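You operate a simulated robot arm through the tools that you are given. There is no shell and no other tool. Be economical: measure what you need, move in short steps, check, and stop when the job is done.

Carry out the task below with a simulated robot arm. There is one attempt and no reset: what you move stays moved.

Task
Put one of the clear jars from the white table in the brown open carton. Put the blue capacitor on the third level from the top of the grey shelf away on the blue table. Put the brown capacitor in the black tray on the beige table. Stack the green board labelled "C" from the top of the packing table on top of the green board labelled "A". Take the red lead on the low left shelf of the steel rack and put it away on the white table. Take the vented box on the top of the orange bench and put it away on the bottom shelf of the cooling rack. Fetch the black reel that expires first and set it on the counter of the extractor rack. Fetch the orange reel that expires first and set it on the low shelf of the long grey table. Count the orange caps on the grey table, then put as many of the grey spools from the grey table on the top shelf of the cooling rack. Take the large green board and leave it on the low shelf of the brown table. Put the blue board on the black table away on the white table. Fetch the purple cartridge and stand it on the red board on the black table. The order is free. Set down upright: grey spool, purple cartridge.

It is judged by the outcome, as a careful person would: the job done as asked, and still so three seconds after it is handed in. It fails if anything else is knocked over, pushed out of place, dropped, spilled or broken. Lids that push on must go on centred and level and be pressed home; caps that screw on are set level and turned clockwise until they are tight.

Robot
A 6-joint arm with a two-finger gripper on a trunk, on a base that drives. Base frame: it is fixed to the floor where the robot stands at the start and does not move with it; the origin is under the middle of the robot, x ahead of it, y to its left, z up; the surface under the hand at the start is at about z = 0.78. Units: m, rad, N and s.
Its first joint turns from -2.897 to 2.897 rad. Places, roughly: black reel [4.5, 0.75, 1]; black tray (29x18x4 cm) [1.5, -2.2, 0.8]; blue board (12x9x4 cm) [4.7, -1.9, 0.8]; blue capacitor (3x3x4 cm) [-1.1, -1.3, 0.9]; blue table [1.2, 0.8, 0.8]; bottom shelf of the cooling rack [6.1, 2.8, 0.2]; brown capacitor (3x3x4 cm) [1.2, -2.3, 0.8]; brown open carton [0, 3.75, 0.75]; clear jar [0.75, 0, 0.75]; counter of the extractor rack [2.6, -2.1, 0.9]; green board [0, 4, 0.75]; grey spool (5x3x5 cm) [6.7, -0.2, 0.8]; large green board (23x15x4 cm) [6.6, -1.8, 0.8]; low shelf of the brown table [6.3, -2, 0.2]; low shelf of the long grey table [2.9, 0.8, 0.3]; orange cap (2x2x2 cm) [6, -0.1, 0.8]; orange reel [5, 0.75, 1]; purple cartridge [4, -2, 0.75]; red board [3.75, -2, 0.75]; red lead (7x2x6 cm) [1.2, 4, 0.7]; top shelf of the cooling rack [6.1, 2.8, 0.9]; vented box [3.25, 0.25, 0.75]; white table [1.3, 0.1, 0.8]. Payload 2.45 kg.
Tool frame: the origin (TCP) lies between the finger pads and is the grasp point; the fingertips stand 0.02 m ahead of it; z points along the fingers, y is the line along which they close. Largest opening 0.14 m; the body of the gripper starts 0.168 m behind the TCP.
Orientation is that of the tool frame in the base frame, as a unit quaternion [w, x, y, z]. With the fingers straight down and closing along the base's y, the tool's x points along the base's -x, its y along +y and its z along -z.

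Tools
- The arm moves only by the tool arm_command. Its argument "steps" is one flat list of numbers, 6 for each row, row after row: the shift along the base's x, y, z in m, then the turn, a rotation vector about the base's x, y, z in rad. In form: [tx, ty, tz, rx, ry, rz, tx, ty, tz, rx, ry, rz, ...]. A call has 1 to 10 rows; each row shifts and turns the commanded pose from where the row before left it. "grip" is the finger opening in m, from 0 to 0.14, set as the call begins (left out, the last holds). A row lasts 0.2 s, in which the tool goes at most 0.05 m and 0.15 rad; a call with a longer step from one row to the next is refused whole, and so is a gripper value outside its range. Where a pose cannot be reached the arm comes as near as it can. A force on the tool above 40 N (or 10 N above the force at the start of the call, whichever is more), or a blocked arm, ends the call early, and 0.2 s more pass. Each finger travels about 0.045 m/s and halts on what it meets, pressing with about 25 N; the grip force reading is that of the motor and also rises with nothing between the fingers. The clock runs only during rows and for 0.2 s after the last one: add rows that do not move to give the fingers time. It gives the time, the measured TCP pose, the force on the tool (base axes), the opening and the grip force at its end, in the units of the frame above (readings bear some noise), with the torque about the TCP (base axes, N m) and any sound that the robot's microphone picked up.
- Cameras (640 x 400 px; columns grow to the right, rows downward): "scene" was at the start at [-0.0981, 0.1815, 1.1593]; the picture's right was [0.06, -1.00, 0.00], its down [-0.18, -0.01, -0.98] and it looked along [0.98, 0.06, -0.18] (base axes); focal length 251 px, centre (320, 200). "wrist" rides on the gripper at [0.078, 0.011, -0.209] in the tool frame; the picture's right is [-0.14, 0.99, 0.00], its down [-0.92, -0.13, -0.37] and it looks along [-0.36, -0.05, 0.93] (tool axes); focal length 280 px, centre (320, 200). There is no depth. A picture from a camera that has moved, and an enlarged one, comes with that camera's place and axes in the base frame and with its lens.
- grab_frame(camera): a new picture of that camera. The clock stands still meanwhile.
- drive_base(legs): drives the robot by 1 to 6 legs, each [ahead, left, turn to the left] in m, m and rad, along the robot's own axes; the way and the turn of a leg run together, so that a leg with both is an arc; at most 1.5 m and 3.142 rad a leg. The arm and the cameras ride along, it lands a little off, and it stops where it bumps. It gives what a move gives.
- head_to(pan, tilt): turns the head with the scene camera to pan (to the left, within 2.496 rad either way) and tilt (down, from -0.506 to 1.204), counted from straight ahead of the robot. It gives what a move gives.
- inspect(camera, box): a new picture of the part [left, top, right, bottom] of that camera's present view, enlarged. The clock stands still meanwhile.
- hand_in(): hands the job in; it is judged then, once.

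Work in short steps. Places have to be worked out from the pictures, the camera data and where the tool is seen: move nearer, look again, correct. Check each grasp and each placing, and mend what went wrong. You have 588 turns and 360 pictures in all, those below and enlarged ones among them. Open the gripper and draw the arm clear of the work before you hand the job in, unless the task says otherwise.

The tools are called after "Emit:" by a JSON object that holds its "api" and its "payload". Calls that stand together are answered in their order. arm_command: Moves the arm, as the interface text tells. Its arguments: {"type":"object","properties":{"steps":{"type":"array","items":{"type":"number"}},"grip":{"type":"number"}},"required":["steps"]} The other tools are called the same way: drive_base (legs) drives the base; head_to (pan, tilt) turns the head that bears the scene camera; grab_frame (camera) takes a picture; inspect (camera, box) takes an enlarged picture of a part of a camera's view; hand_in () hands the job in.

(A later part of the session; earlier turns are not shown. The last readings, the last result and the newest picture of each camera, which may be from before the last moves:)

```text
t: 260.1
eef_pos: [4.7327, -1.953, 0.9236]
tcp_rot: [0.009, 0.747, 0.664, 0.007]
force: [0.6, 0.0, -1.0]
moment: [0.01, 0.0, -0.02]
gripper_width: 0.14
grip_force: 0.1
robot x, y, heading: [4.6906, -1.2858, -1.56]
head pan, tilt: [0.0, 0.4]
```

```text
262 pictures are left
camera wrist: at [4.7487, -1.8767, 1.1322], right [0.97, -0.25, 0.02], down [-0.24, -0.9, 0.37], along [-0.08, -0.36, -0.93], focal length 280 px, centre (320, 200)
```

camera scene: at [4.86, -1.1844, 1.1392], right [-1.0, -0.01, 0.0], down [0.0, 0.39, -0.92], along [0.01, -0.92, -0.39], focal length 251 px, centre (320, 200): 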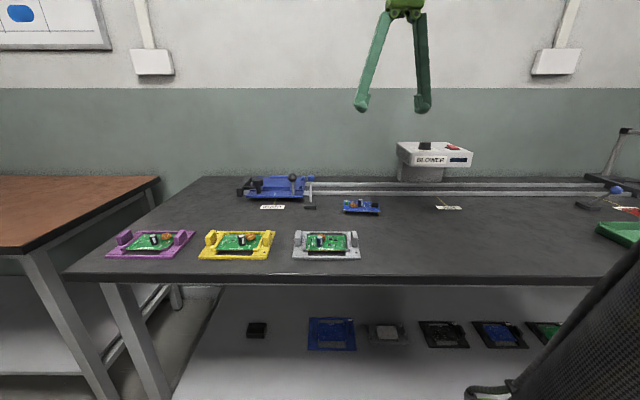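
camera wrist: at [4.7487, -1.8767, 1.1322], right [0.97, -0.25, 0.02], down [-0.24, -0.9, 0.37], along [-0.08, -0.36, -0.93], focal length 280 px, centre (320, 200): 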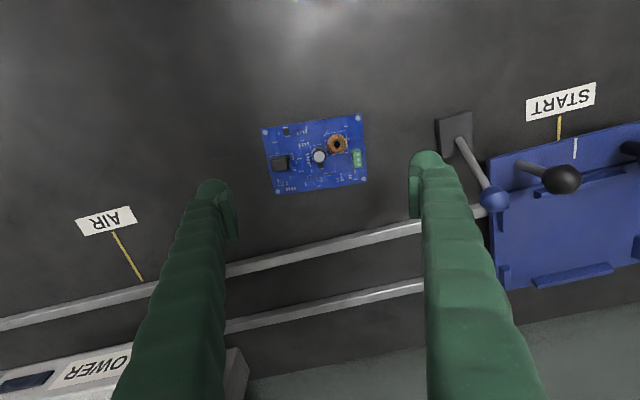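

Alignment is good (centre 4.731, -1.950). I'll descend to 0.808 and close gently.

Emit:
{"api": "arm_command", "payload": {"steps": [-0.001, 0.003, -0.04, 0, 0, 0, 0, 0, -0.045, 0, 0, 0, 0, 0, -0.03, 0, 0, 0, 0, 0, 0, 0, 0, 0]}}

Emit:
{"api": "grab_frame", "payload": {"camera": "wrist"}}

Emit:
{"api": "arm_command", "payload": {"steps": [0, 0, 0, 0, 0, 0, 0, 0, 0, 0, 0, 0, 0, 0, 0, 0, 0, 0, 0, 0, 0, 0, 0, 0], "grip": 0.1}}

Emit:
{"api": "grab_frame", "payload": {"camera": "wrist"}}

```text
t: 261.1
eef_pos: [4.7307, -1.9498, 0.81]
tcp_rot: [0.008, 0.748, 0.664, 0.006]
force: [-0.4, 0.2, -0.5]
moment: [-0.03, 0.02, 0.01]
gripper_width: 0.1396
grip_force: 0.0
robot x, y, heading: [4.6869, -1.2824, -1.559]
head pan, tilt: [0.0, 0.4]
```

```text
261 pictures are left
camera wrist: at [4.7473, -1.873, 1.0184], right [0.97, -0.25, 0.02], down [-0.24, -0.9, 0.37], along [-0.08, -0.36, -0.93], focal length 280 px, centre (320, 200)
```

wrist: 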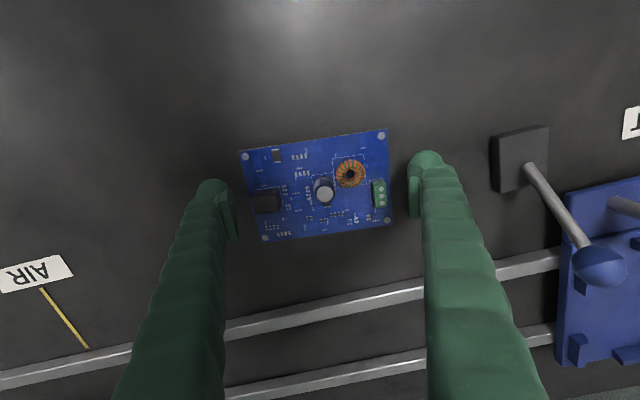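

```text
t: 262.1
eef_pos: [4.731, -1.9491, 0.8104]
tcp_rot: [0.008, 0.748, 0.664, 0.005]
force: [-8.5, -3.6, 38.0]
moment: [0.34, 2.07, 0.21]
gripper_width: 0.1054
grip_force: 25.3
robot x, y, heading: [4.6883, -1.2793, -1.566]
head pan, tilt: [0.0, 0.4]
```

```text
260 pictures are left
camera wrist: at [4.7465, -1.8724, 1.0197], right [0.97, -0.25, 0.02], down [-0.24, -0.9, 0.37], along [-0.08, -0.36, -0.93], focal length 280 px, centre (320, 200)
```

wrist: 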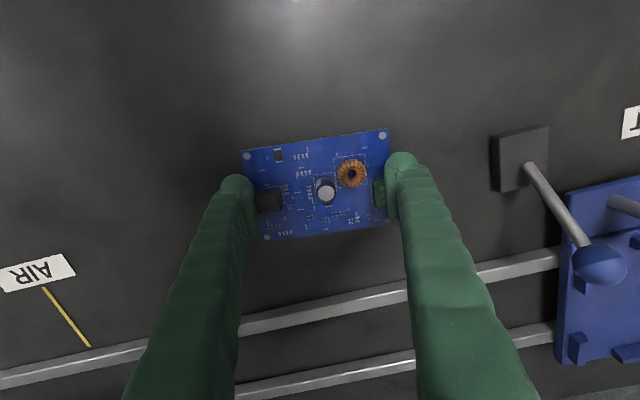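

The fingers rode over the board's edge onto components. I'll lift a bit, reopen, and go lower.

Emit:
{"api": "arm_command", "payload": {"steps": [0, 0, 0.004, 0, 0, 0, 0, 0, 0, 0, 0, 0, 0, 0, 0, 0, 0, 0, 0, 0, 0, 0, 0, 0], "grip": 0.14}}

Emit:
{"api": "arm_command", "payload": {"steps": [0.001, 0, -0.006, 0, 0, 0, 0, 0, -0.006, 0, 0, 0, 0, 0, -0.004, 0, 0, 0, 0, 0, 0, 0, 0, 0]}}

Emit:
{"api": "grab_frame", "payload": {"camera": "wrist"}}

```text
t: 263.1
eef_pos: [4.7322, -1.9502, 0.8138]
tcp_rot: [0.008, 0.747, 0.664, 0.006]
force: [-0.3, 0.5, -0.9]
moment: [0.02, -0.01, 0.01]
gripper_width: 0.1399
grip_force: 0.1
robot x, y, heading: [4.6872, -1.283, -1.561]
head pan, tilt: [0.0, 0.4]
```

```text
t: 264.1
eef_pos: [4.7314, -1.9487, 0.7959]
tcp_rot: [0.008, 0.748, 0.663, 0.006]
force: [-0.5, 0.3, 0.3]
moment: [0.03, 0.0, -0.04]
gripper_width: 0.1401
grip_force: 0.0
robot x, y, heading: [4.6897, -1.2855, -1.561]
head pan, tilt: [0.0, 0.4]
```

```text
259 pictures are left
camera wrist: at [4.7482, -1.8722, 1.0057], right [0.97, -0.25, 0.02], down [-0.24, -0.9, 0.37], along [-0.08, -0.36, -0.93], focal length 280 px, centre (320, 200)
```

wrist: 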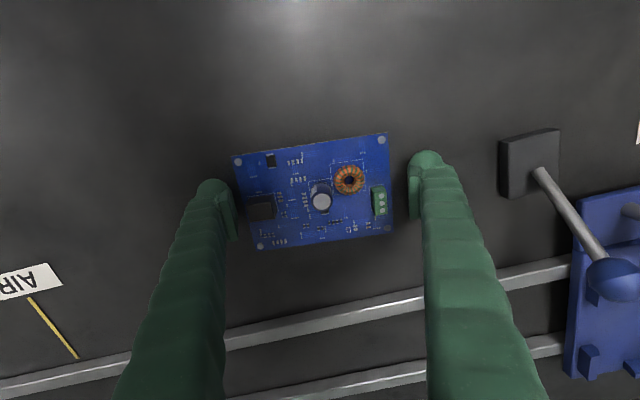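

The board is slightly left of centre, so I'll shift 4 mm and close.

Emit:
{"api": "arm_command", "payload": {"steps": [-0.004, 0, 0, 0, 0, 0, 0, 0, 0, 0, 0, 0]}}

Emit:
{"api": "arm_command", "payload": {"steps": [0, 0, 0, 0, 0, 0, 0, 0, 0, 0, 0, 0, 0, 0, 0, 0, 0, 0], "grip": 0.11}}

Emit:
{"api": "grab_frame", "payload": {"camera": "wrist"}}

```text
t: 264.7
eef_pos: [4.7292, -1.9487, 0.797]
tcp_rot: [0.009, 0.748, 0.663, 0.006]
force: [-0.1, 0.1, 0.0]
moment: [0.01, -0.01, 0.02]
gripper_width: 0.1399
grip_force: 0.1
robot x, y, heading: [4.6859, -1.2842, -1.564]
head pan, tilt: [0.0, 0.4]
```

```text
t: 265.5
eef_pos: [4.7287, -1.95, 0.7965]
tcp_rot: [0.009, 0.748, 0.664, 0.006]
force: [-0.2, 0.6, 3.6]
moment: [-0.01, -0.04, 0.08]
gripper_width: 0.1188
grip_force: 25.2
robot x, y, heading: [4.6837, -1.285, -1.56]
head pan, tilt: [0.0, 0.4]
```

```text
258 pictures are left
camera wrist: at [4.7445, -1.8722, 1.006], right [0.97, -0.25, 0.02], down [-0.24, -0.9, 0.37], along [-0.08, -0.36, -0.93], focal length 280 px, centre (320, 200)
```

wrist: 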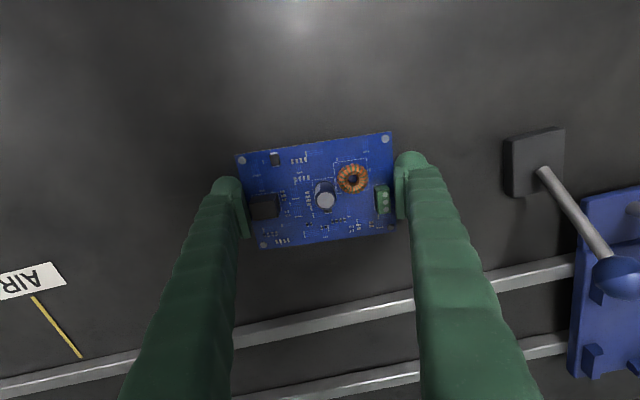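

Gripped on the board edges (0.119). I'll lift.

Emit:
{"api": "arm_command", "payload": {"steps": [0, 0, 0.02, 0, 0, 0, 0, 0, 0.04, 0, 0, 0, 0, 0, 0.045, 0, 0, 0, 0, 0, 0.045, 0, 0, 0, 0, 0.02, 0.045, 0, 0, 0, 0, 0.02, 0.045, 0, 0, 0, 0, 0.02, 0.045, 0, 0, 0, 0, 0.02, 0.03, 0, 0, 0]}}

Emit:
{"api": "grab_frame", "payload": {"camera": "wrist"}}

```text
t: 267.3
eef_pos: [4.7297, -1.869, 1.1112]
tcp_rot: [0.008, 0.748, 0.664, 0.007]
force: [0.1, -0.1, -1.3]
moment: [0.06, 0.0, -0.02]
gripper_width: 0.1188
grip_force: 24.5
robot x, y, heading: [4.6873, -1.2831, -1.559]
head pan, tilt: [0.0, 0.4]
```

```text
257 pictures are left
camera wrist: at [4.7445, -1.7918, 1.3207], right [0.97, -0.25, 0.02], down [-0.24, -0.9, 0.37], along [-0.08, -0.36, -0.93], focal length 280 px, centre (320, 200)
```

wrist: 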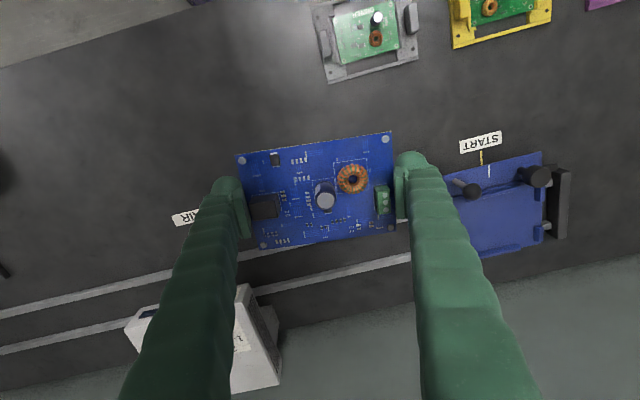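

The board is level in the grip. I'll drive back along the aisle to the white table's front end.

Emit:
{"api": "drive_base", "payload": {"legs": [[-0.3, 0, 0], [0, -1.5, 0], [0, -1.5, 0], [0, -1.5, 0], [0, -0.4, 0]]}}

Emit:
{"api": "drive_base", "payload": {"legs": [[0, 0, 1.566], [0, 1.1, 0]]}}

Emit:
{"api": "grab_frame", "payload": {"camera": "wrist"}}

```text
t: 292.4
eef_pos: [-0.1632, -1.6356, 1.1114]
tcp_rot: [0.008, 0.747, 0.665, 0.006]
force: [0.2, -0.1, -0.5]
moment: [0.0, -0.01, 0.0]
gripper_width: 0.1189
grip_force: 25.1
robot x, y, heading: [-0.2071, -1.0493, -1.562]
head pan, tilt: [0.0, 0.4]
```

```text
t: 301.9
eef_pos: [0.3816, 0.0793, 1.1118]
tcp_rot: [0.002, 0.068, 0.998, 0.01]
force: [-0.4, 0.7, 0.0]
moment: [0.0, 0.04, 0.0]
gripper_width: 0.1186
grip_force: 25.5
robot x, y, heading: [-0.2011, 0.0444, -0.003]
head pan, tilt: [0.0, 0.4]
```

```text
256 pictures are left
camera wrist: at [0.3051, 0.0969, 1.3204], right [0.27, 0.96, 0.02], down [0.89, -0.26, 0.37], along [0.36, -0.08, -0.93], focal length 280 px, centre (320, 200)
```

wrist: 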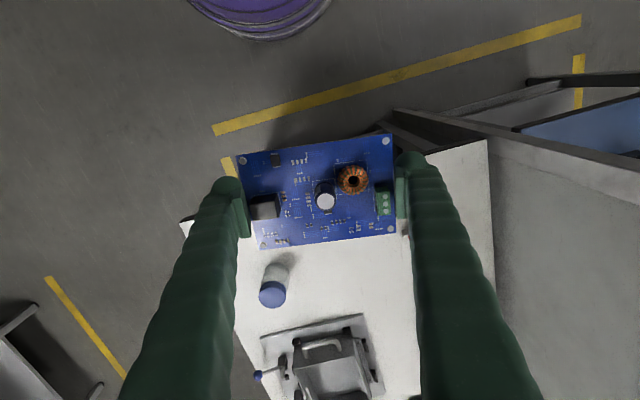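

I'll square up the hand and move over the free front-left strip at about (0.535, 0.19).

Emit:
{"api": "drive_base", "payload": {"legs": [[0.12, 0.08, 0]]}}

Emit:
{"api": "arm_command", "payload": {"steps": [0.015, 0.015, 0, 0, 0, 0.046, 0.015, 0.01, 0, 0, 0, 0.046, 0.005, 0.005, 0, 0, 0, 0.044, 0, 0, -0.03, 0, 0, 0, 0, 0, -0.03, 0, 0, 0, 0, 0, 0, 0, 0, 0]}}

Emit:
{"api": "grab_frame", "payload": {"camera": "wrist"}}

Emit:
{"api": "grab_frame", "payload": {"camera": "scene"}}

```text
t: 303.2
eef_pos: [0.5034, 0.159, 1.1118]
tcp_rot: [0.002, 0.068, 0.998, 0.01]
force: [-0.3, -0.7, -0.8]
moment: [0.02, 0.01, 0.02]
gripper_width: 0.1185
grip_force: 25.2
robot x, y, heading: [-0.0816, 0.1298, -0.008]
head pan, tilt: [0.0, 0.4]
```

```text
t: 304.6
eef_pos: [0.5391, 0.1892, 1.0511]
tcp_rot: [0.001, 0.0, 1.0, 0.011]
force: [0.0, -0.5, -0.8]
moment: [0.01, -0.02, -0.01]
gripper_width: 0.1185
grip_force: 24.5
robot x, y, heading: [-0.0823, 0.1278, -0.006]
head pan, tilt: [0.0, 0.4]
```

```text
255 pictures are left
camera wrist: at [0.46, 0.1955, 1.2601], right [0.14, 0.99, 0.02], down [0.92, -0.14, 0.37], along [0.37, -0.03, -0.93], focal length 280 px, centre (320, 200)
```

wrist: 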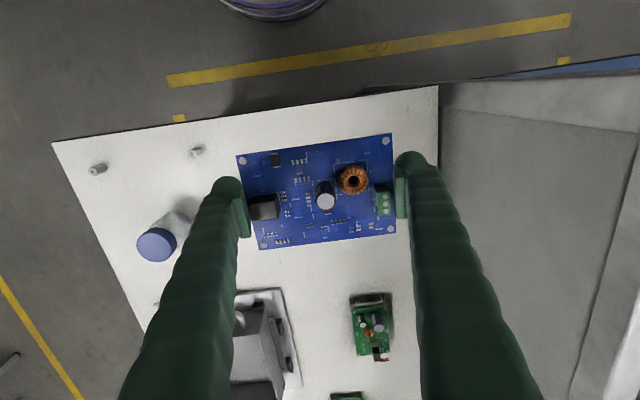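

```text
254 pictures are left
camera scene: at [-0.1786, 0.3042, 1.1392], right [-0.01, -1.0, 0.0], down [-0.39, 0.0, -0.92], along [0.92, -0.01, -0.39], focal length 251 px, centre (320, 200)
```

scene: 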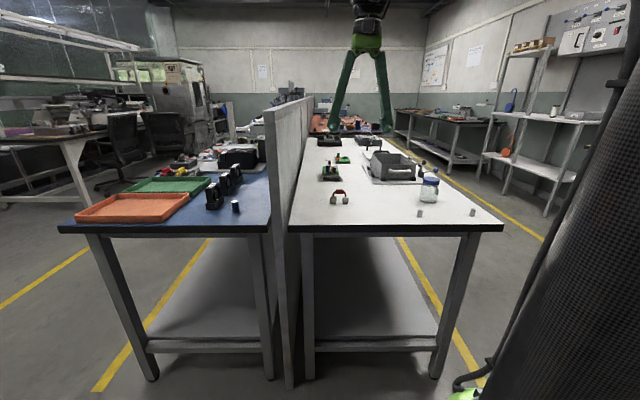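

I'll shift to x=0.56 (the table edge is at 0.485 and the lead is beyond 0.635), then lower.

Emit:
{"api": "arm_command", "payload": {"steps": [0.02, 0, -0.04, 0, 0, 0, 0, 0, -0.045, 0, 0, 0, 0, 0, -0.045, 0, 0, 0, 0, 0, -0.045, 0, 0, 0, 0, 0, -0.045, 0, 0, 0, 0, 0, -0.015, 0, 0, 0, 0, 0, 0, 0, 0, 0]}}

Emit:
{"api": "grab_frame", "payload": {"camera": "wrist"}}

Emit:
{"api": "arm_command", "payload": {"steps": [0, 0, -0.004, 0, 0, 0, 0, 0, -0.003, 0, 0, 0, 0, 0, -0.003, 0, 0, 0, 0, 0, -0.003, 0, 0, 0, 0, 0, -0.003, 0, 0, 0]}}

```text
t: 306.2
eef_pos: [0.5587, 0.1891, 0.8157]
tcp_rot: [0.001, 0.0, 1.0, 0.01]
force: [-0.2, -0.2, -0.6]
moment: [-0.01, -0.01, 0.0]
gripper_width: 0.1185
grip_force: 25.3
robot x, y, heading: [-0.0781, 0.1282, -0.008]
head pan, tilt: [0.0, 0.4]
```

```text
253 pictures are left
camera wrist: at [0.4799, 0.1957, 1.0252], right [0.14, 0.99, 0.02], down [0.92, -0.14, 0.37], along [0.37, -0.03, -0.93], focal length 280 px, centre (320, 200)
```

wrist: 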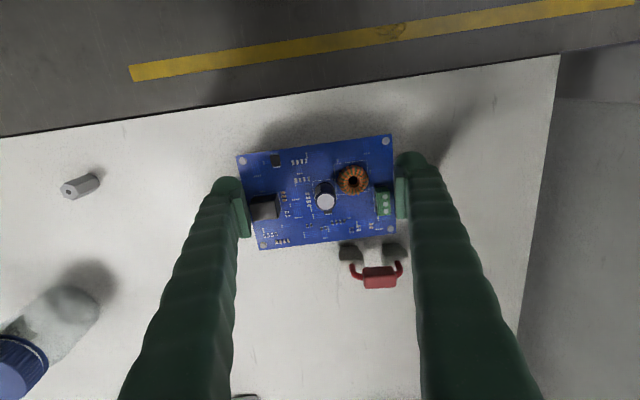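

```text
t: 307.4
eef_pos: [0.5585, 0.1895, 0.8006]
tcp_rot: [0.001, -0.001, 1.0, 0.01]
force: [0.2, 0.8, -1.2]
moment: [0.0, -0.01, 0.01]
gripper_width: 0.1187
grip_force: 25.1
robot x, y, heading: [-0.0826, 0.1242, -0.004]
head pan, tilt: [0.0, 0.4]
```

Emit:
{"api": "arm_command", "payload": {"steps": [0, 0, -0.002, 0, 0, 0, 0, 0, -0.002, 0, 0, 0, 0, 0, -0.002, 0, 0, 0, 0, 0, -0.002, 0, 0, 0, 0, 0, -0.002, 0, 0, 0]}}

```text
t: 308.3
eef_pos: [0.5586, 0.1884, 0.7947]
tcp_rot: [0.001, -0.001, 1.0, 0.01]
force: [-4.5, -0.8, 17.4]
moment: [-0.86, -0.08, -0.27]
gripper_width: 0.1188
grip_force: 25.3
robot x, y, heading: [-0.082, 0.1272, -0.011]
head pan, tilt: [0.0, 0.4]
stopped in row 4: the force on the tool passed its limit at 48 N (the readings are from after the stop); the commanded pose is now the measured one
```

Contact. I'll release and rise.

Emit:
{"api": "arm_command", "payload": {"steps": [0, 0, 0.001, 0, 0, 0, 0, 0, 0, 0, 0, 0, 0, 0, 0, 0, 0, 0], "grip": 0.14}}

Emit:
{"api": "arm_command", "payload": {"steps": [0, 0, 0.03, 0, 0, 0, 0, 0, 0.045, 0, 0, 0, 0, 0, 0.045, 0, 0, 0, 0, 0, 0.045, 0, 0, 0, 0, 0, 0.045, 0, 0, 0, 0, 0, 0.045, 0, 0, 0, 0, 0, 0.045, 0, 0, 0]}}

Emit:
{"api": "grab_frame", "payload": {"camera": "wrist"}}

```text
t: 309.1
eef_pos: [0.5595, 0.1883, 0.7957]
tcp_rot: [0.001, 0.0, 1.0, 0.01]
force: [-0.1, 0.3, 0.0]
moment: [0.0, 0.0, 0.01]
gripper_width: 0.1398
grip_force: 0.1
robot x, y, heading: [-0.0802, 0.1295, -0.008]
head pan, tilt: [0.0, 0.4]
```

```text
t: 310.7
eef_pos: [0.5588, 0.189, 1.0971]
tcp_rot: [0.001, 0.001, 1.0, 0.009]
force: [0.5, 0.3, 0.0]
moment: [0.02, 0.0, -0.01]
gripper_width: 0.1398
grip_force: 0.1
robot x, y, heading: [-0.0821, 0.1256, -0.011]
head pan, tilt: [0.0, 0.4]
```

```text
252 pictures are left
camera wrist: at [0.4796, 0.1953, 1.3051], right [0.14, 0.99, 0.02], down [0.92, -0.14, 0.37], along [0.37, -0.03, -0.93], focal length 280 px, centre (320, 200)
```

wrist: 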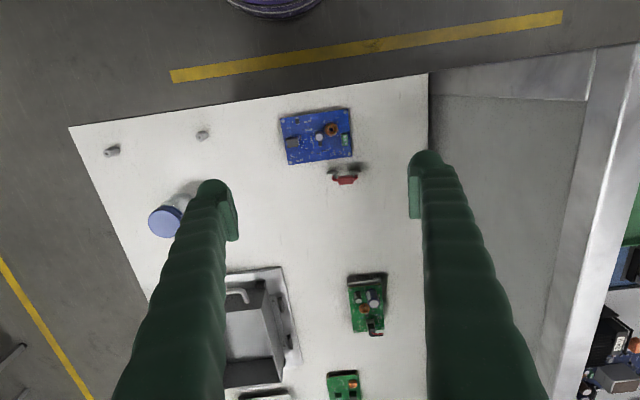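

The blue board, the lead and everything else on the white table are in place. Next is the vented box on the orange bench. I'll drive along the right aisle facing the benches.

Emit:
{"api": "drive_base", "payload": {"legs": [[-0.2, 0, 0], [0, -1.25, 0], [0, 0, 1.571], [0, -1.5, 0], [0, -1.5, 0]]}}

Emit:
{"api": "grab_frame", "payload": {"camera": "scene"}}

Emit:
{"api": "grab_frame", "payload": {"camera": "wrist"}}

```text
t: 336.1
eef_pos: [2.6279, -0.4384, 1.0945]
tcp_rot: [0.007, 0.713, -0.701, -0.008]
force: [-1.3, 0.1, 0.0]
moment: [-0.02, -0.01, -0.03]
gripper_width: 0.1397
grip_force: 0.0
robot x, y, heading: [2.6997, -1.0768, 1.576]
head pan, tilt: [0.0, 0.4]
```

```text
251 pictures are left
camera scene: at [2.5253, -1.1748, 1.1392], right [1.0, 0.01, 0.0], down [0.0, -0.39, -0.92], along [-0.01, 0.92, -0.39], focal length 251 px, centre (320, 200)
```

scene: 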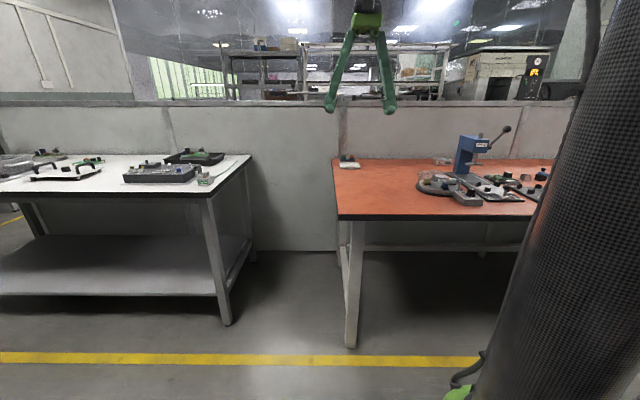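

```text
250 pictures are left
camera wrist: at [2.6221, -0.5164, 1.3047], right [-0.99, 0.12, 0.02], down [0.12, 0.92, 0.37], along [0.03, 0.37, -0.93], focal length 280 px, centre (320, 200)
```

wrist: 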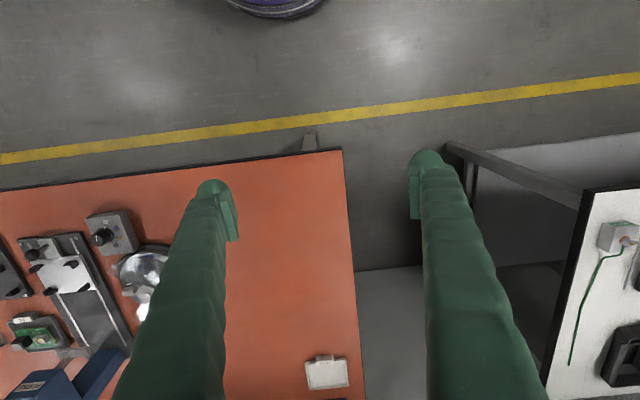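

I'll move right a bit and look closely at the orange bench.

Emit:
{"api": "drive_base", "payload": {"legs": [[0, -0.45, 0]]}}

Emit:
{"api": "grab_frame", "payload": {"camera": "wrist"}}

Emit:
{"api": "inspect", "payload": {"camera": "scene", "box": [180, 110, 460, 230]}}

```text
t: 338.8
eef_pos: [3.0821, -0.4328, 1.0955]
tcp_rot: [0.006, 0.714, -0.701, -0.008]
force: [0.8, 0.7, 0.2]
moment: [-0.01, -0.01, 0.02]
gripper_width: 0.1401
grip_force: 0.0
robot x, y, heading: [3.1526, -1.0683, 1.586]
head pan, tilt: [0.0, 0.4]
```

```text
249 pictures are left
camera wrist: at [3.0766, -0.5111, 1.3047], right [-0.99, 0.12, 0.02], down [0.12, 0.92, 0.37], along [0.03, 0.37, -0.93], focal length 280 px, centre (320, 200)
```

wrist: 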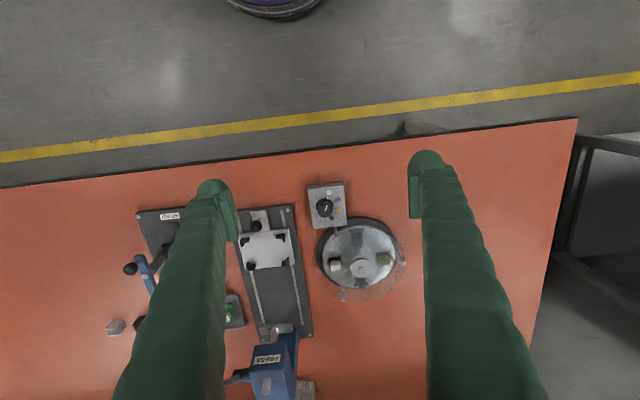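

```text
2.29 times, centred on (320, 170) of scene
camera zoom: at [2.9813, -1.1698, 1.1392], right [1.0, 0.01, 0.0], down [0.01, -0.39, -0.92], along [-0.01, 0.92, -0.39], focal length 574 px, centre (320, 269)
```

zoom: 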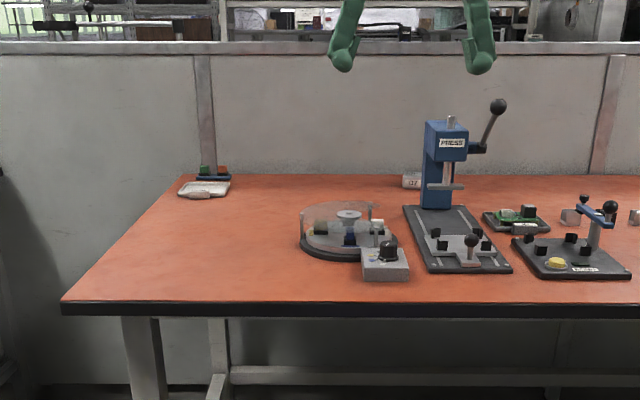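

There's a small grey box behind the press, at about (3.2, 0.22), which may be the vented box. I'll raise the hand, move closer and look.

Emit:
{"api": "arm_command", "payload": {"steps": [0.03, 0, 0.04, 0, 0, 0, 0.02, 0, 0.03, 0, 0, 0]}}

Emit:
{"api": "drive_base", "payload": {"legs": [[0.38, 0.0, 0]]}}

Emit:
{"api": "grab_frame", "payload": {"camera": "wrist"}}

Emit:
{"api": "grab_frame", "payload": {"camera": "scene"}}

```text
t: 339.4
eef_pos: [3.1327, -0.4316, 1.166]
tcp_rot: [0.006, 0.715, -0.7, -0.007]
force: [-0.2, -1.3, -0.6]
moment: [0.01, 0.0, 0.0]
gripper_width: 0.1398
grip_force: 0.1
robot x, y, heading: [3.1528, -1.0719, 1.585]
head pan, tilt: [0.0, 0.4]
```

```text
t: 341.8
eef_pos: [3.131, -0.0507, 1.1668]
tcp_rot: [0.006, 0.713, -0.702, -0.008]
force: [-0.2, 0.2, -0.3]
moment: [0.0, -0.01, -0.03]
gripper_width: 0.1403
grip_force: 0.0
robot x, y, heading: [3.1536, -0.6898, 1.58]
head pan, tilt: [0.0, 0.4]
```

```text
247 pictures are left
camera wrist: at [3.1254, -0.1297, 1.3751], right [-0.99, 0.12, 0.02], down [0.12, 0.92, 0.37], along [0.03, 0.37, -0.93], focal length 280 px, centre (320, 200)
```

wrist: 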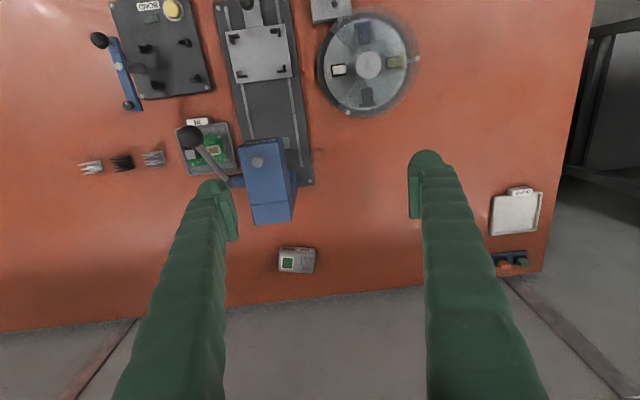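

```text
246 pictures are left
camera scene: at [2.9768, -0.7882, 1.1392], right [1.0, 0.01, 0.0], down [0.0, -0.39, -0.92], along [-0.01, 0.92, -0.39], focal length 251 px, centre (320, 200)
```

scene: 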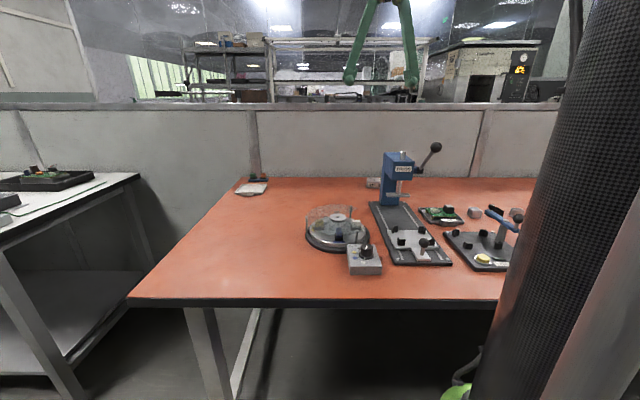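

Emit:
{"api": "inspect", "payload": {"camera": "wrist", "box": [250, 220, 350, 290]}}

Emit:
{"api": "inspect", "payload": {"camera": "scene", "box": [350, 160, 410, 200]}}

```text
5.71 times, centred on (300, 255) of wrist
camera zoom: at [3.1254, -0.1297, 1.3751], right [-0.99, 0.12, 0.02], down [0.12, 0.92, 0.37], along [0.03, 0.37, -0.93], focal length 1602 px, centre (434, -114)
```

zoom: 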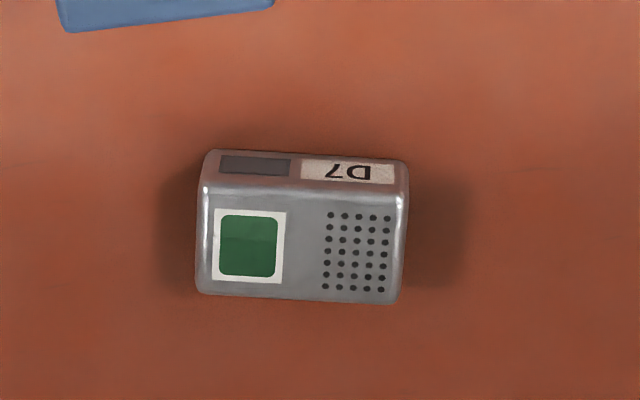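

```text
10.00 times, centred on (380, 180) of scene
camera zoom: at [2.9768, -0.7882, 1.1392], right [1.0, 0.01, 0.0], down [0.0, -0.39, -0.92], along [-0.01, 0.92, -0.39], focal length 2513 px, centre (-280, 400)
```

zoom: 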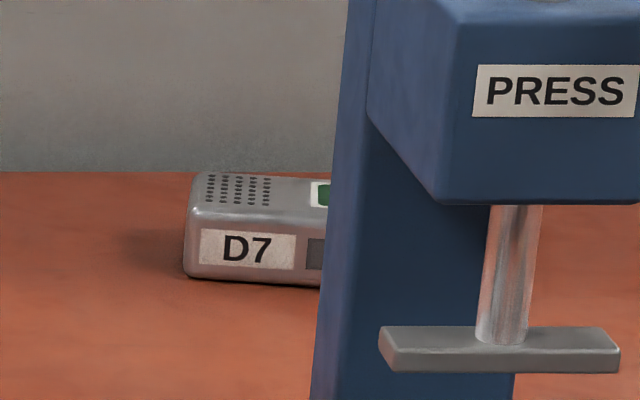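

This is the vented box ("D7"), centred at about (3.22, 0.255), yaw about -0.19, roughly 8.3 × 5 × 3.3 cm. I'll move above it, rotating to match.

Emit:
{"api": "arm_command", "payload": {"steps": [0.013, 0.0435, 0, 0, 0, -0.03, 0.013, 0.0435, 0, 0, 0, -0.03, 0.013, 0.0435, 0, 0, 0, -0.03, 0.013, 0.0435, 0, 0, 0, -0.03, 0.013, 0.0435, 0, 0, 0, -0.03, 0.013, 0.0435, 0, 0, 0, -0.03, 0.012, 0.044, 0, 0, 0, -0.02, 0, 0, -0.045, 0, 0, 0, 0, 0, -0.045, 0, 0, 0, 0, 0, -0.045, 0, 0, 0]}}

Emit:
{"api": "arm_command", "payload": {"steps": [0, 0, -0.045, 0, 0, 0, 0, 0, -0.03, 0, 0, 0, 0, 0, 0, 0, 0, 0]}}

Emit:
{"api": "grab_frame", "payload": {"camera": "wrist"}}

```text
t: 344.0
eef_pos: [3.2145, 0.2311, 1.0307]
tcp_rot: [-0.005, -0.639, 0.769, 0.008]
force: [0.8, -0.2, -0.1]
moment: [0.01, 0.0, -0.02]
gripper_width: 0.1399
grip_force: 0.1
out of reach, approached as far as the arm can: row 7
robot x, y, heading: [3.1506, -0.6909, 1.577]
head pan, tilt: [0.0, 0.4]
```

```text
t: 344.8
eef_pos: [3.2153, 0.2319, 0.9553]
tcp_rot: [-0.006, -0.639, 0.769, 0.008]
force: [0.6, 0.1, 0.5]
moment: [0.0, -0.01, 0.0]
gripper_width: 0.1399
grip_force: 0.0
robot x, y, heading: [3.152, -0.692, 1.582]
head pan, tilt: [0.0, 0.4]
```

```text
243 pictures are left
camera wrist: at [3.1931, 0.1555, 1.1644], right [-0.95, 0.32, 0.02], down [0.3, 0.88, 0.37], along [0.1, 0.35, -0.93], focal length 280 px, centre (320, 200)
```

wrist: 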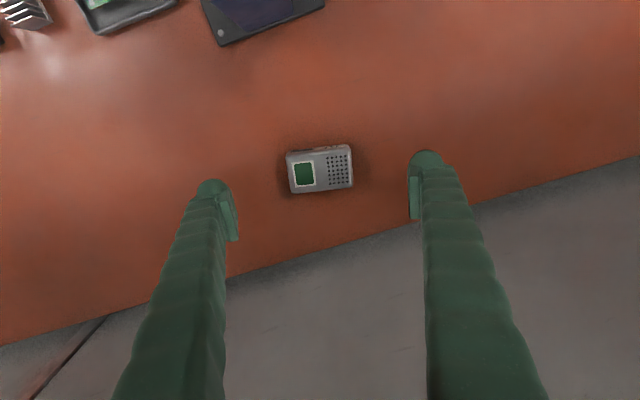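

Aligned with the tool. I'll centre (3.218, 0.2505) and descend to 0.805, then close.

Emit:
{"api": "arm_command", "payload": {"steps": [0.003, 0.019, -0.03, 0, 0, 0, 0, 0, -0.045, 0, 0, 0, 0, 0, -0.045, 0, 0, 0, 0, 0, -0.03, 0, 0, 0, 0, 0, 0, 0, 0, 0], "grip": 0.11}}

Emit:
{"api": "grab_frame", "payload": {"camera": "wrist"}}

Emit:
{"api": "arm_command", "payload": {"steps": [0, 0, 0, 0, 0, 0, 0, 0, 0, 0, 0, 0, 0, 0, 0, 0, 0, 0, 0, 0, 0, 0, 0, 0], "grip": 0.07}}

```text
t: 346.0
eef_pos: [3.2183, 0.2507, 0.8056]
tcp_rot: [-0.006, -0.639, 0.769, 0.008]
force: [0.1, -0.7, 0.3]
moment: [0.04, 0.0, 0.0]
gripper_width: 0.1102
grip_force: 0.0
robot x, y, heading: [3.1547, -0.6869, 1.577]
head pan, tilt: [0.0, 0.4]
```

```text
242 pictures are left
camera wrist: at [3.1966, 0.1754, 1.0147], right [-0.95, 0.32, 0.02], down [0.3, 0.88, 0.37], along [0.1, 0.35, -0.93], focal length 280 px, centre (320, 200)
```

wrist: 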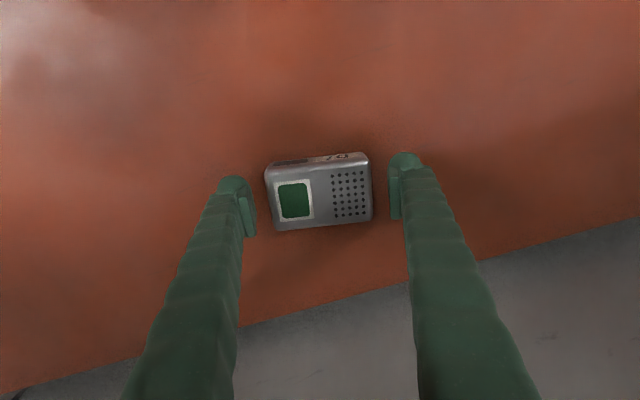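

```text
t: 346.7
eef_pos: [3.2212, 0.2494, 0.8119]
tcp_rot: [-0.003, -0.638, 0.77, 0.008]
force: [16.3, 3.6, 64.8]
moment: [-0.14, -3.38, 0.51]
gripper_width: 0.0679
grip_force: 13.9
robot x, y, heading: [3.153, -0.6926, 1.579]
head pan, tilt: [0.0, 0.4]
stopped in row 3: the force on the tool passed its limit at 47 N (the readings are from after the stop); the commanded pose is now the measured one
```

The fingers slid onto the top. I'll lift slightly, reopen and look.

Emit:
{"api": "arm_command", "payload": {"steps": [0, 0, 0.006, 0, 0, 0, 0, 0, 0.006, 0, 0, 0, 0, 0, 0, 0, 0, 0], "grip": 0.11}}

Emit:
{"api": "grab_frame", "payload": {"camera": "wrist"}}

```text
t: 347.5
eef_pos: [3.2185, 0.2521, 0.8188]
tcp_rot: [-0.006, -0.638, 0.77, 0.008]
force: [0.1, -0.4, -0.3]
moment: [0.01, -0.01, 0.01]
gripper_width: 0.1101
grip_force: 0.0
robot x, y, heading: [3.1515, -0.6908, 1.581]
head pan, tilt: [0.0, 0.4]
```

```text
241 pictures are left
camera wrist: at [3.197, 0.1752, 1.0284], right [-0.95, 0.32, 0.02], down [0.3, 0.88, 0.37], along [0.1, 0.35, -0.93], focal length 280 px, centre (320, 200)
```

wrist: 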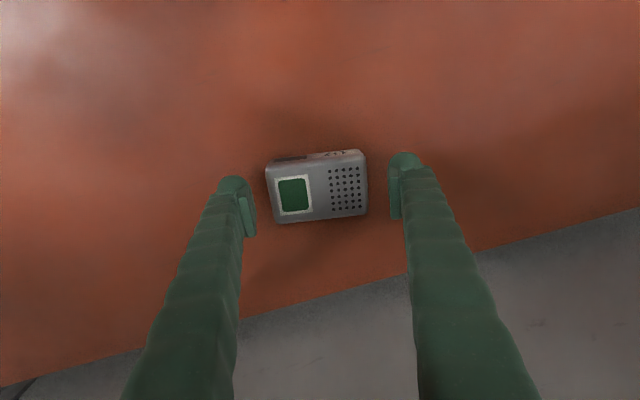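

I'll go lower in small steps, watching for table contact, before closing again.

Emit:
{"api": "arm_command", "payload": {"steps": [0, 0, -0.008, 0, 0, 0, 0, 0, -0.008, 0, 0, 0, 0, 0, -0.004, 0, 0, 0, 0, 0, -0.004, 0, 0, 0, 0, 0, -0.003, 0, 0, 0, 0, 0, 0, 0, 0, 0]}}

Emit:
{"api": "grab_frame", "payload": {"camera": "wrist"}}

```text
t: 348.9
eef_pos: [3.2193, 0.2511, 0.7917]
tcp_rot: [-0.006, -0.639, 0.769, 0.008]
force: [-1.2, 0.5, -0.7]
moment: [0.02, 0.03, 0.02]
gripper_width: 0.1099
grip_force: 0.0
robot x, y, heading: [3.1517, -0.6901, 1.581]
head pan, tilt: [0.0, 0.4]
```

```text
240 pictures are left
camera wrist: at [3.1973, 0.1753, 1.0014], right [-0.95, 0.32, 0.02], down [0.3, 0.88, 0.37], along [0.1, 0.35, -0.93], focal length 280 px, centre (320, 200)
```

wrist: 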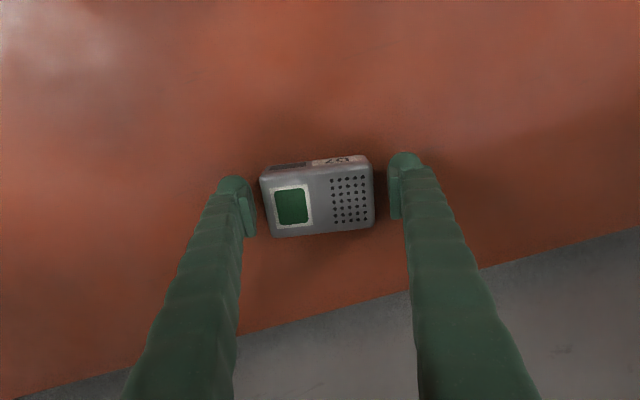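

No contact yet at 0.792. I'll close in stages.

Emit:
{"api": "arm_command", "payload": {"steps": [0, 0, 0, 0, 0, 0, 0, 0, 0, 0, 0, 0], "grip": 0.088}}

Emit:
{"api": "arm_command", "payload": {"steps": [0, 0, 0, 0, 0, 0, 0, 0, 0, 0, 0, 0], "grip": 0.075}}

Emit:
{"api": "grab_frame", "payload": {"camera": "wrist"}}

```text
t: 349.5
eef_pos: [3.2192, 0.2512, 0.7916]
tcp_rot: [-0.005, -0.638, 0.77, 0.007]
force: [0.7, 0.8, 1.1]
moment: [-0.03, 0.02, -0.05]
gripper_width: 0.0898
grip_force: 23.7
robot x, y, heading: [3.1523, -0.69, 1.583]
head pan, tilt: [0.0, 0.4]
```

```text
t: 350.1
eef_pos: [3.2192, 0.2517, 0.7919]
tcp_rot: [-0.005, -0.639, 0.769, 0.009]
force: [-1.6, -0.9, 2.3]
moment: [-0.01, 0.02, -0.05]
gripper_width: 0.0895
grip_force: 24.6
robot x, y, heading: [3.1506, -0.6895, 1.576]
head pan, tilt: [0.0, 0.4]
```

```text
239 pictures are left
camera wrist: at [3.1972, 0.1752, 1.0015], right [-0.95, 0.32, 0.02], down [0.3, 0.88, 0.37], along [0.1, 0.35, -0.93], focal length 280 px, centre (320, 200)
```

wrist: 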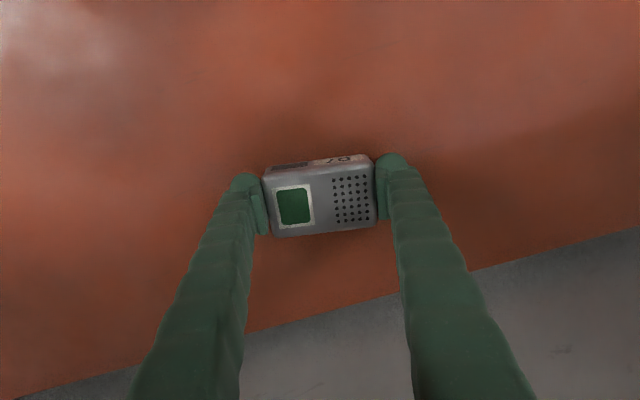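

Held at 0.0895. I'll lift.

Emit:
{"api": "arm_command", "payload": {"steps": [0, 0, 0.03, 0, 0, 0, 0, 0, 0.045, 0, 0, 0, 0, 0, 0.045, 0, 0, 0, 0, 0, 0.045, 0, 0, 0, 0, 0, 0.045, 0, 0, 0, 0, 0, 0.045, 0, 0, 0, 0, -0.02, 0.04, 0, 0, 0, 0, -0.03, 0.03, 0, 0, 0, -0.02, -0.04, 0, 0, 0, 0, -0.02, -0.04, 0, 0, 0, 0]}}

Emit:
{"api": "grab_frame", "payload": {"camera": "wrist"}}

Emit:
{"api": "head_to", "payload": {"pan": -0.6, "tilt": 0.2}}

Emit:
{"api": "grab_frame", "payload": {"camera": "scene"}}

```text
t: 352.3
eef_pos: [3.1802, 0.1205, 1.1176]
tcp_rot: [-0.005, -0.638, 0.77, 0.007]
force: [0.8, 1.8, -2.5]
moment: [-0.15, 0.05, -0.01]
gripper_width: 0.0891
grip_force: 25.3
robot x, y, heading: [3.1526, -0.6946, 1.58]
head pan, tilt: [0.0, 0.4]
```

```text
238 pictures are left
camera wrist: at [3.1574, 0.0446, 1.3272], right [-0.95, 0.32, 0.02], down [0.3, 0.88, 0.37], along [0.1, 0.35, -0.93], focal length 280 px, centre (320, 200)
```

wrist: 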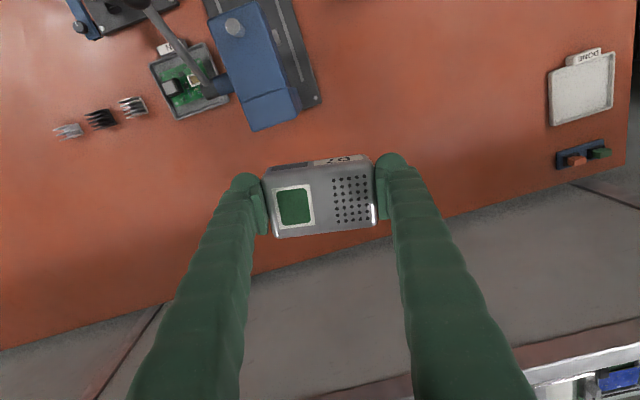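

```text
t: 353.3
eef_pos: [3.1786, 0.1192, 1.1185]
tcp_rot: [-0.006, -0.639, 0.77, 0.007]
force: [0.2, 0.3, -0.8]
moment: [-0.02, -0.03, -0.03]
gripper_width: 0.0893
grip_force: 25.3
robot x, y, heading: [3.1529, -0.6908, 1.581]
head pan, tilt: [-0.6, 0.201]
```

```text
237 pictures are left
camera scene: at [3.0295, -0.8033, 1.1577], right [0.83, -0.56, 0.0], down [-0.11, -0.17, -0.98], along [0.55, 0.81, -0.2], focal length 251 px, centre (320, 200)
```

scene: 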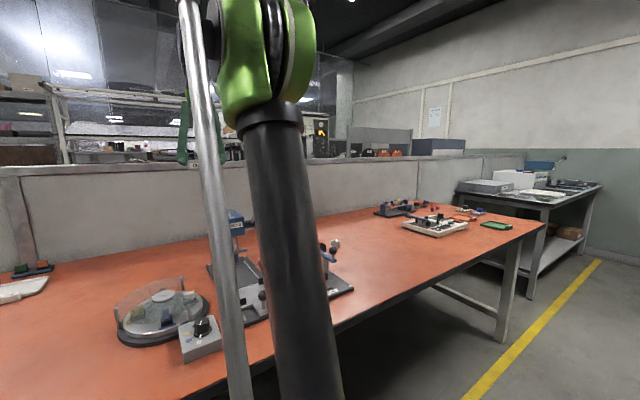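

The box is held and the press is undisturbed. I'll back into the aisle and go along it to find a way to the cooling rack.

Emit:
{"api": "drive_base", "payload": {"legs": [[-0.45, 0, 0]]}}

Emit:
{"api": "arm_command", "payload": {"steps": [0, -0.045, 0, 0, 0, 0.03, 0, -0.045, 0, 0, 0, 0.03, 0, -0.045, 0, 0, 0, 0.03, 0, -0.045, 0, 0, 0, 0.03, 0, 0, 0, 0, 0, 0.03, 0, 0, 0, 0, 0, 0.03]}}

Emit:
{"api": "drive_base", "payload": {"legs": [[0, -1.3, 0], [0, -1.0, 0]]}}

Emit:
{"api": "head_to", "payload": {"pan": 0, "tilt": 0.3}}

Emit:
{"api": "grab_frame", "payload": {"camera": "scene"}}

Emit:
{"api": "head_to", "payload": {"pan": -1.0, "tilt": 0.3}}

Emit:
{"api": "grab_frame", "payload": {"camera": "scene"}}

```text
t: 356.1
eef_pos: [3.1826, -0.335, 1.1177]
tcp_rot: [-0.004, -0.638, 0.77, 0.008]
force: [-0.7, -0.3, -1.4]
moment: [-0.01, 0.0, -0.02]
gripper_width: 0.0893
grip_force: 25.1
robot x, y, heading: [3.155, -1.1464, 1.578]
head pan, tilt: [-0.6, 0.201]
```

```text
t: 357.4
eef_pos: [3.1825, -0.5154, 1.1177]
tcp_rot: [-0.006, -0.705, 0.709, 0.008]
force: [0.6, 1.1, -0.8]
moment: [-0.02, 0.0, 0.03]
gripper_width: 0.089
grip_force: 25.3
robot x, y, heading: [3.1574, -1.147, 1.576]
head pan, tilt: [-0.6, 0.201]
```

```text
t: 368.8
eef_pos: [5.5047, -0.5004, 1.117]
tcp_rot: [-0.006, -0.702, 0.712, 0.007]
force: [-0.1, 0.5, -1.7]
moment: [-0.04, 0.02, 0.03]
gripper_width: 0.0893
grip_force: 24.9
robot x, y, heading: [5.4706, -1.1296, 1.572]
head pan, tilt: [-0.6, 0.201]
```

```text
t: 369.8
eef_pos: [5.5042, -0.5011, 1.1177]
tcp_rot: [-0.006, -0.703, 0.712, 0.008]
force: [-0.1, -0.1, -1.1]
moment: [-0.05, -0.04, 0.02]
gripper_width: 0.0892
grip_force: 24.9
robot x, y, heading: [5.4708, -1.1349, 1.569]
head pan, tilt: [0.0, 0.3]
```

```text
236 pictures are left
camera scene: at [5.2968, -1.2272, 1.1485], right [1.0, 0.0, 0.0], down [0.0, -0.3, -0.96], along [0.0, 0.96, -0.3], focal length 251 px, centre (320, 200)
```

scene: 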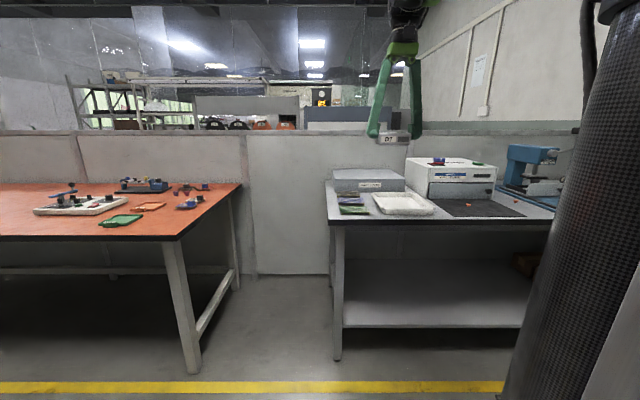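

```text
t: 371.1
eef_pos: [5.5047, -0.5009, 1.118]
tcp_rot: [-0.006, -0.703, 0.711, 0.008]
force: [-0.1, 0.1, -0.7]
moment: [0.0, -0.01, -0.03]
gripper_width: 0.0892
grip_force: 24.9
robot x, y, heading: [5.4724, -1.1307, 1.57]
head pan, tilt: [-1.0, 0.3]
```

```text
235 pictures are left
camera scene: at [5.3753, -1.2701, 1.1485], right [0.54, -0.84, 0.0], down [-0.25, -0.16, -0.96], along [0.8, 0.52, -0.3], focal length 251 px, centre (320, 200)
```

scene: 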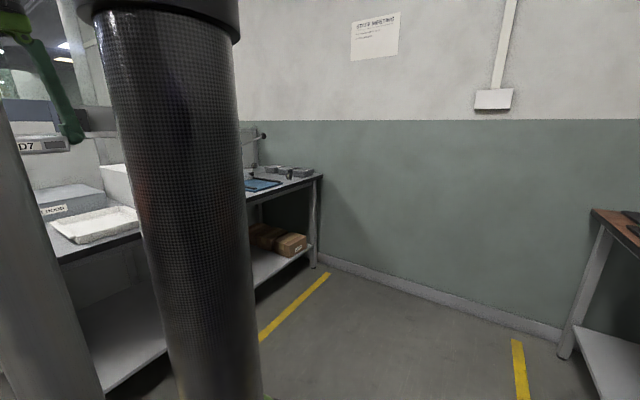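

The partition runs to the end wall, so the far side is only reachable around x≈0. Before leaving I'll look at the grey table here to count the orange caps.

Emit:
{"api": "drive_base", "payload": {"legs": [[0, -0.65, 0]]}}

Emit:
{"api": "head_to", "payload": {"pan": 0, "tilt": 0.35}}

Emit:
{"api": "grab_frame", "payload": {"camera": "scene"}}

Emit:
{"api": "grab_frame", "payload": {"camera": "wrist"}}

```text
t: 374.7
eef_pos: [6.1585, -0.5038, 1.118]
tcp_rot: [-0.006, -0.699, 0.715, 0.007]
force: [-0.1, 0.1, -1.9]
moment: [0.0, 0.04, 0.03]
gripper_width: 0.0892
grip_force: 25.0
robot x, y, heading: [6.1207, -1.1292, 1.563]
head pan, tilt: [-1.0, 0.3]
```

```text
t: 376.0
eef_pos: [6.1587, -0.504, 1.1173]
tcp_rot: [-0.005, -0.699, 0.715, 0.008]
force: [-0.4, 0.6, -1.4]
moment: [-0.02, 0.0, -0.01]
gripper_width: 0.0889
grip_force: 25.2
robot x, y, heading: [6.1232, -1.1314, 1.561]
head pan, tilt: [0.0, 0.351]
```

```text
234 pictures are left
camera scene: at [5.946, -1.2286, 1.1437], right [1.0, -0.01, 0.0], down [0.0, -0.34, -0.94], along [0.01, 0.94, -0.34], focal length 251 px, centre (320, 200)
```

scene: 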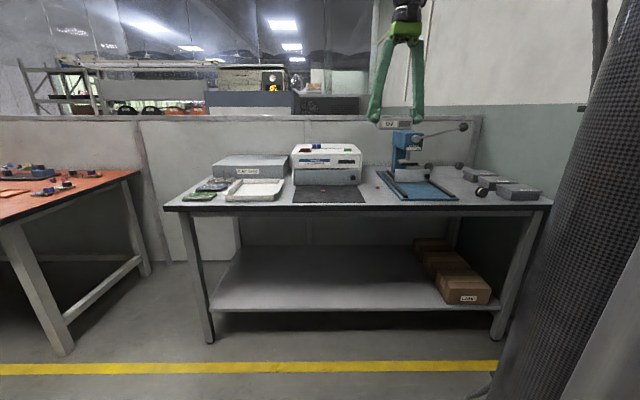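

```text
233 pictures are left
camera wrist: at [6.15, -0.5824, 1.3274], right [-0.99, 0.16, 0.02], down [0.15, 0.92, 0.37], along [0.04, 0.37, -0.93], focal length 280 px, centre (320, 200)
```

wrist: 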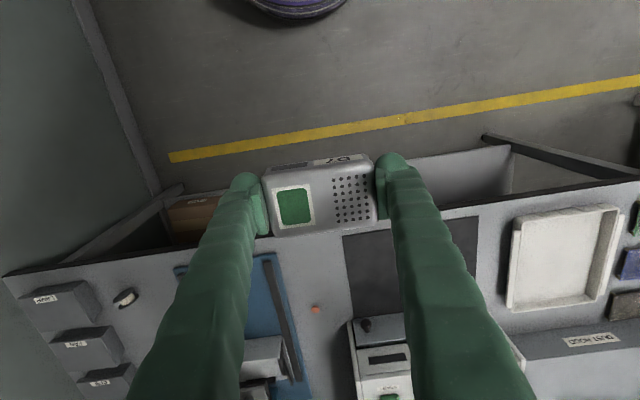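

I'll zoom in on the grey table's surface.

Emit:
{"api": "inspect", "payload": {"camera": "scene", "box": [360, 120, 560, 220]}}

Emit:
{"api": "inspect", "payload": {"camera": "scene", "box": [170, 130, 390, 220]}}

Emit:
{"api": "inspect", "payload": {"camera": "wrist", "box": [0, 230, 200, 400]}}

```text
3.20 times, centred on (460, 170) of scene
camera zoom: at [5.946, -1.2286, 1.1437], right [1.0, -0.01, 0.0], down [0.0, -0.34, -0.94], along [0.01, 0.94, -0.34], focal length 804 px, centre (-128, 296)
```

zoom: 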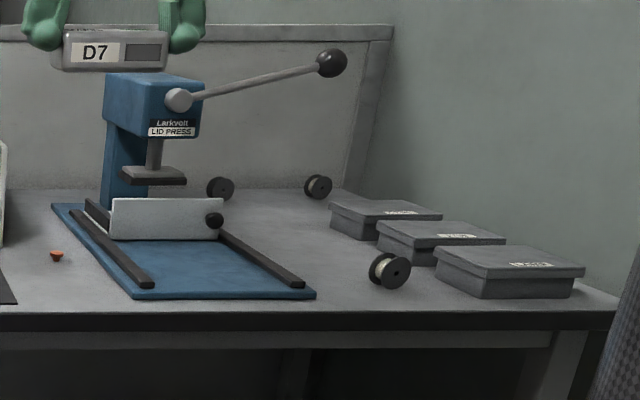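

```text
2.91 times, centred on (280, 175) of scene
camera zoom: at [5.946, -1.2286, 1.1437], right [1.0, -0.01, 0.0], down [0.0, -0.34, -0.94], along [0.01, 0.94, -0.34], focal length 731 px, centre (436, 273)
```

zoom: 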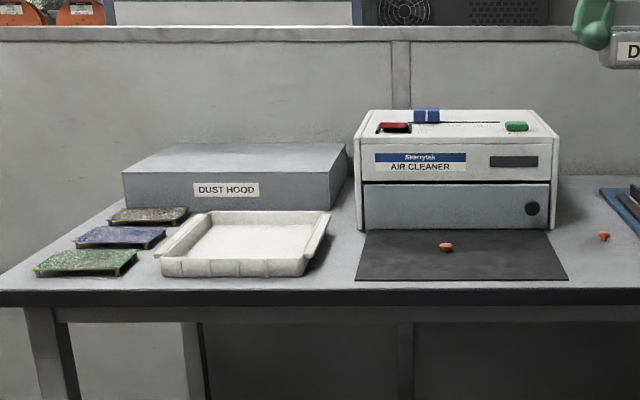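

```text
2.35 times, centred on (100, 315) of wrist
camera zoom: at [6.15, -0.5824, 1.3274], right [-0.99, 0.16, 0.02], down [0.15, 0.92, 0.37], along [0.04, 0.37, -0.93], focal length 660 px, centre (838, -71)
```

zoom: 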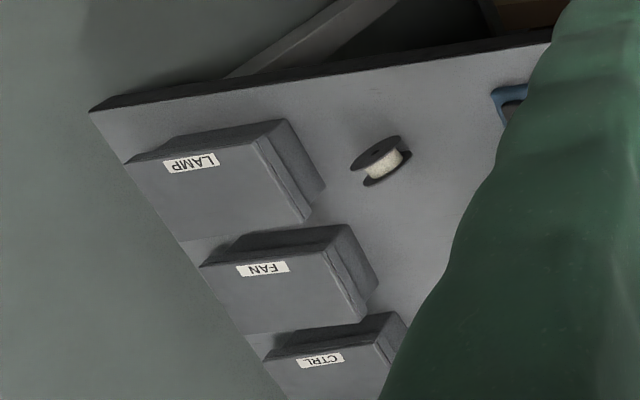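

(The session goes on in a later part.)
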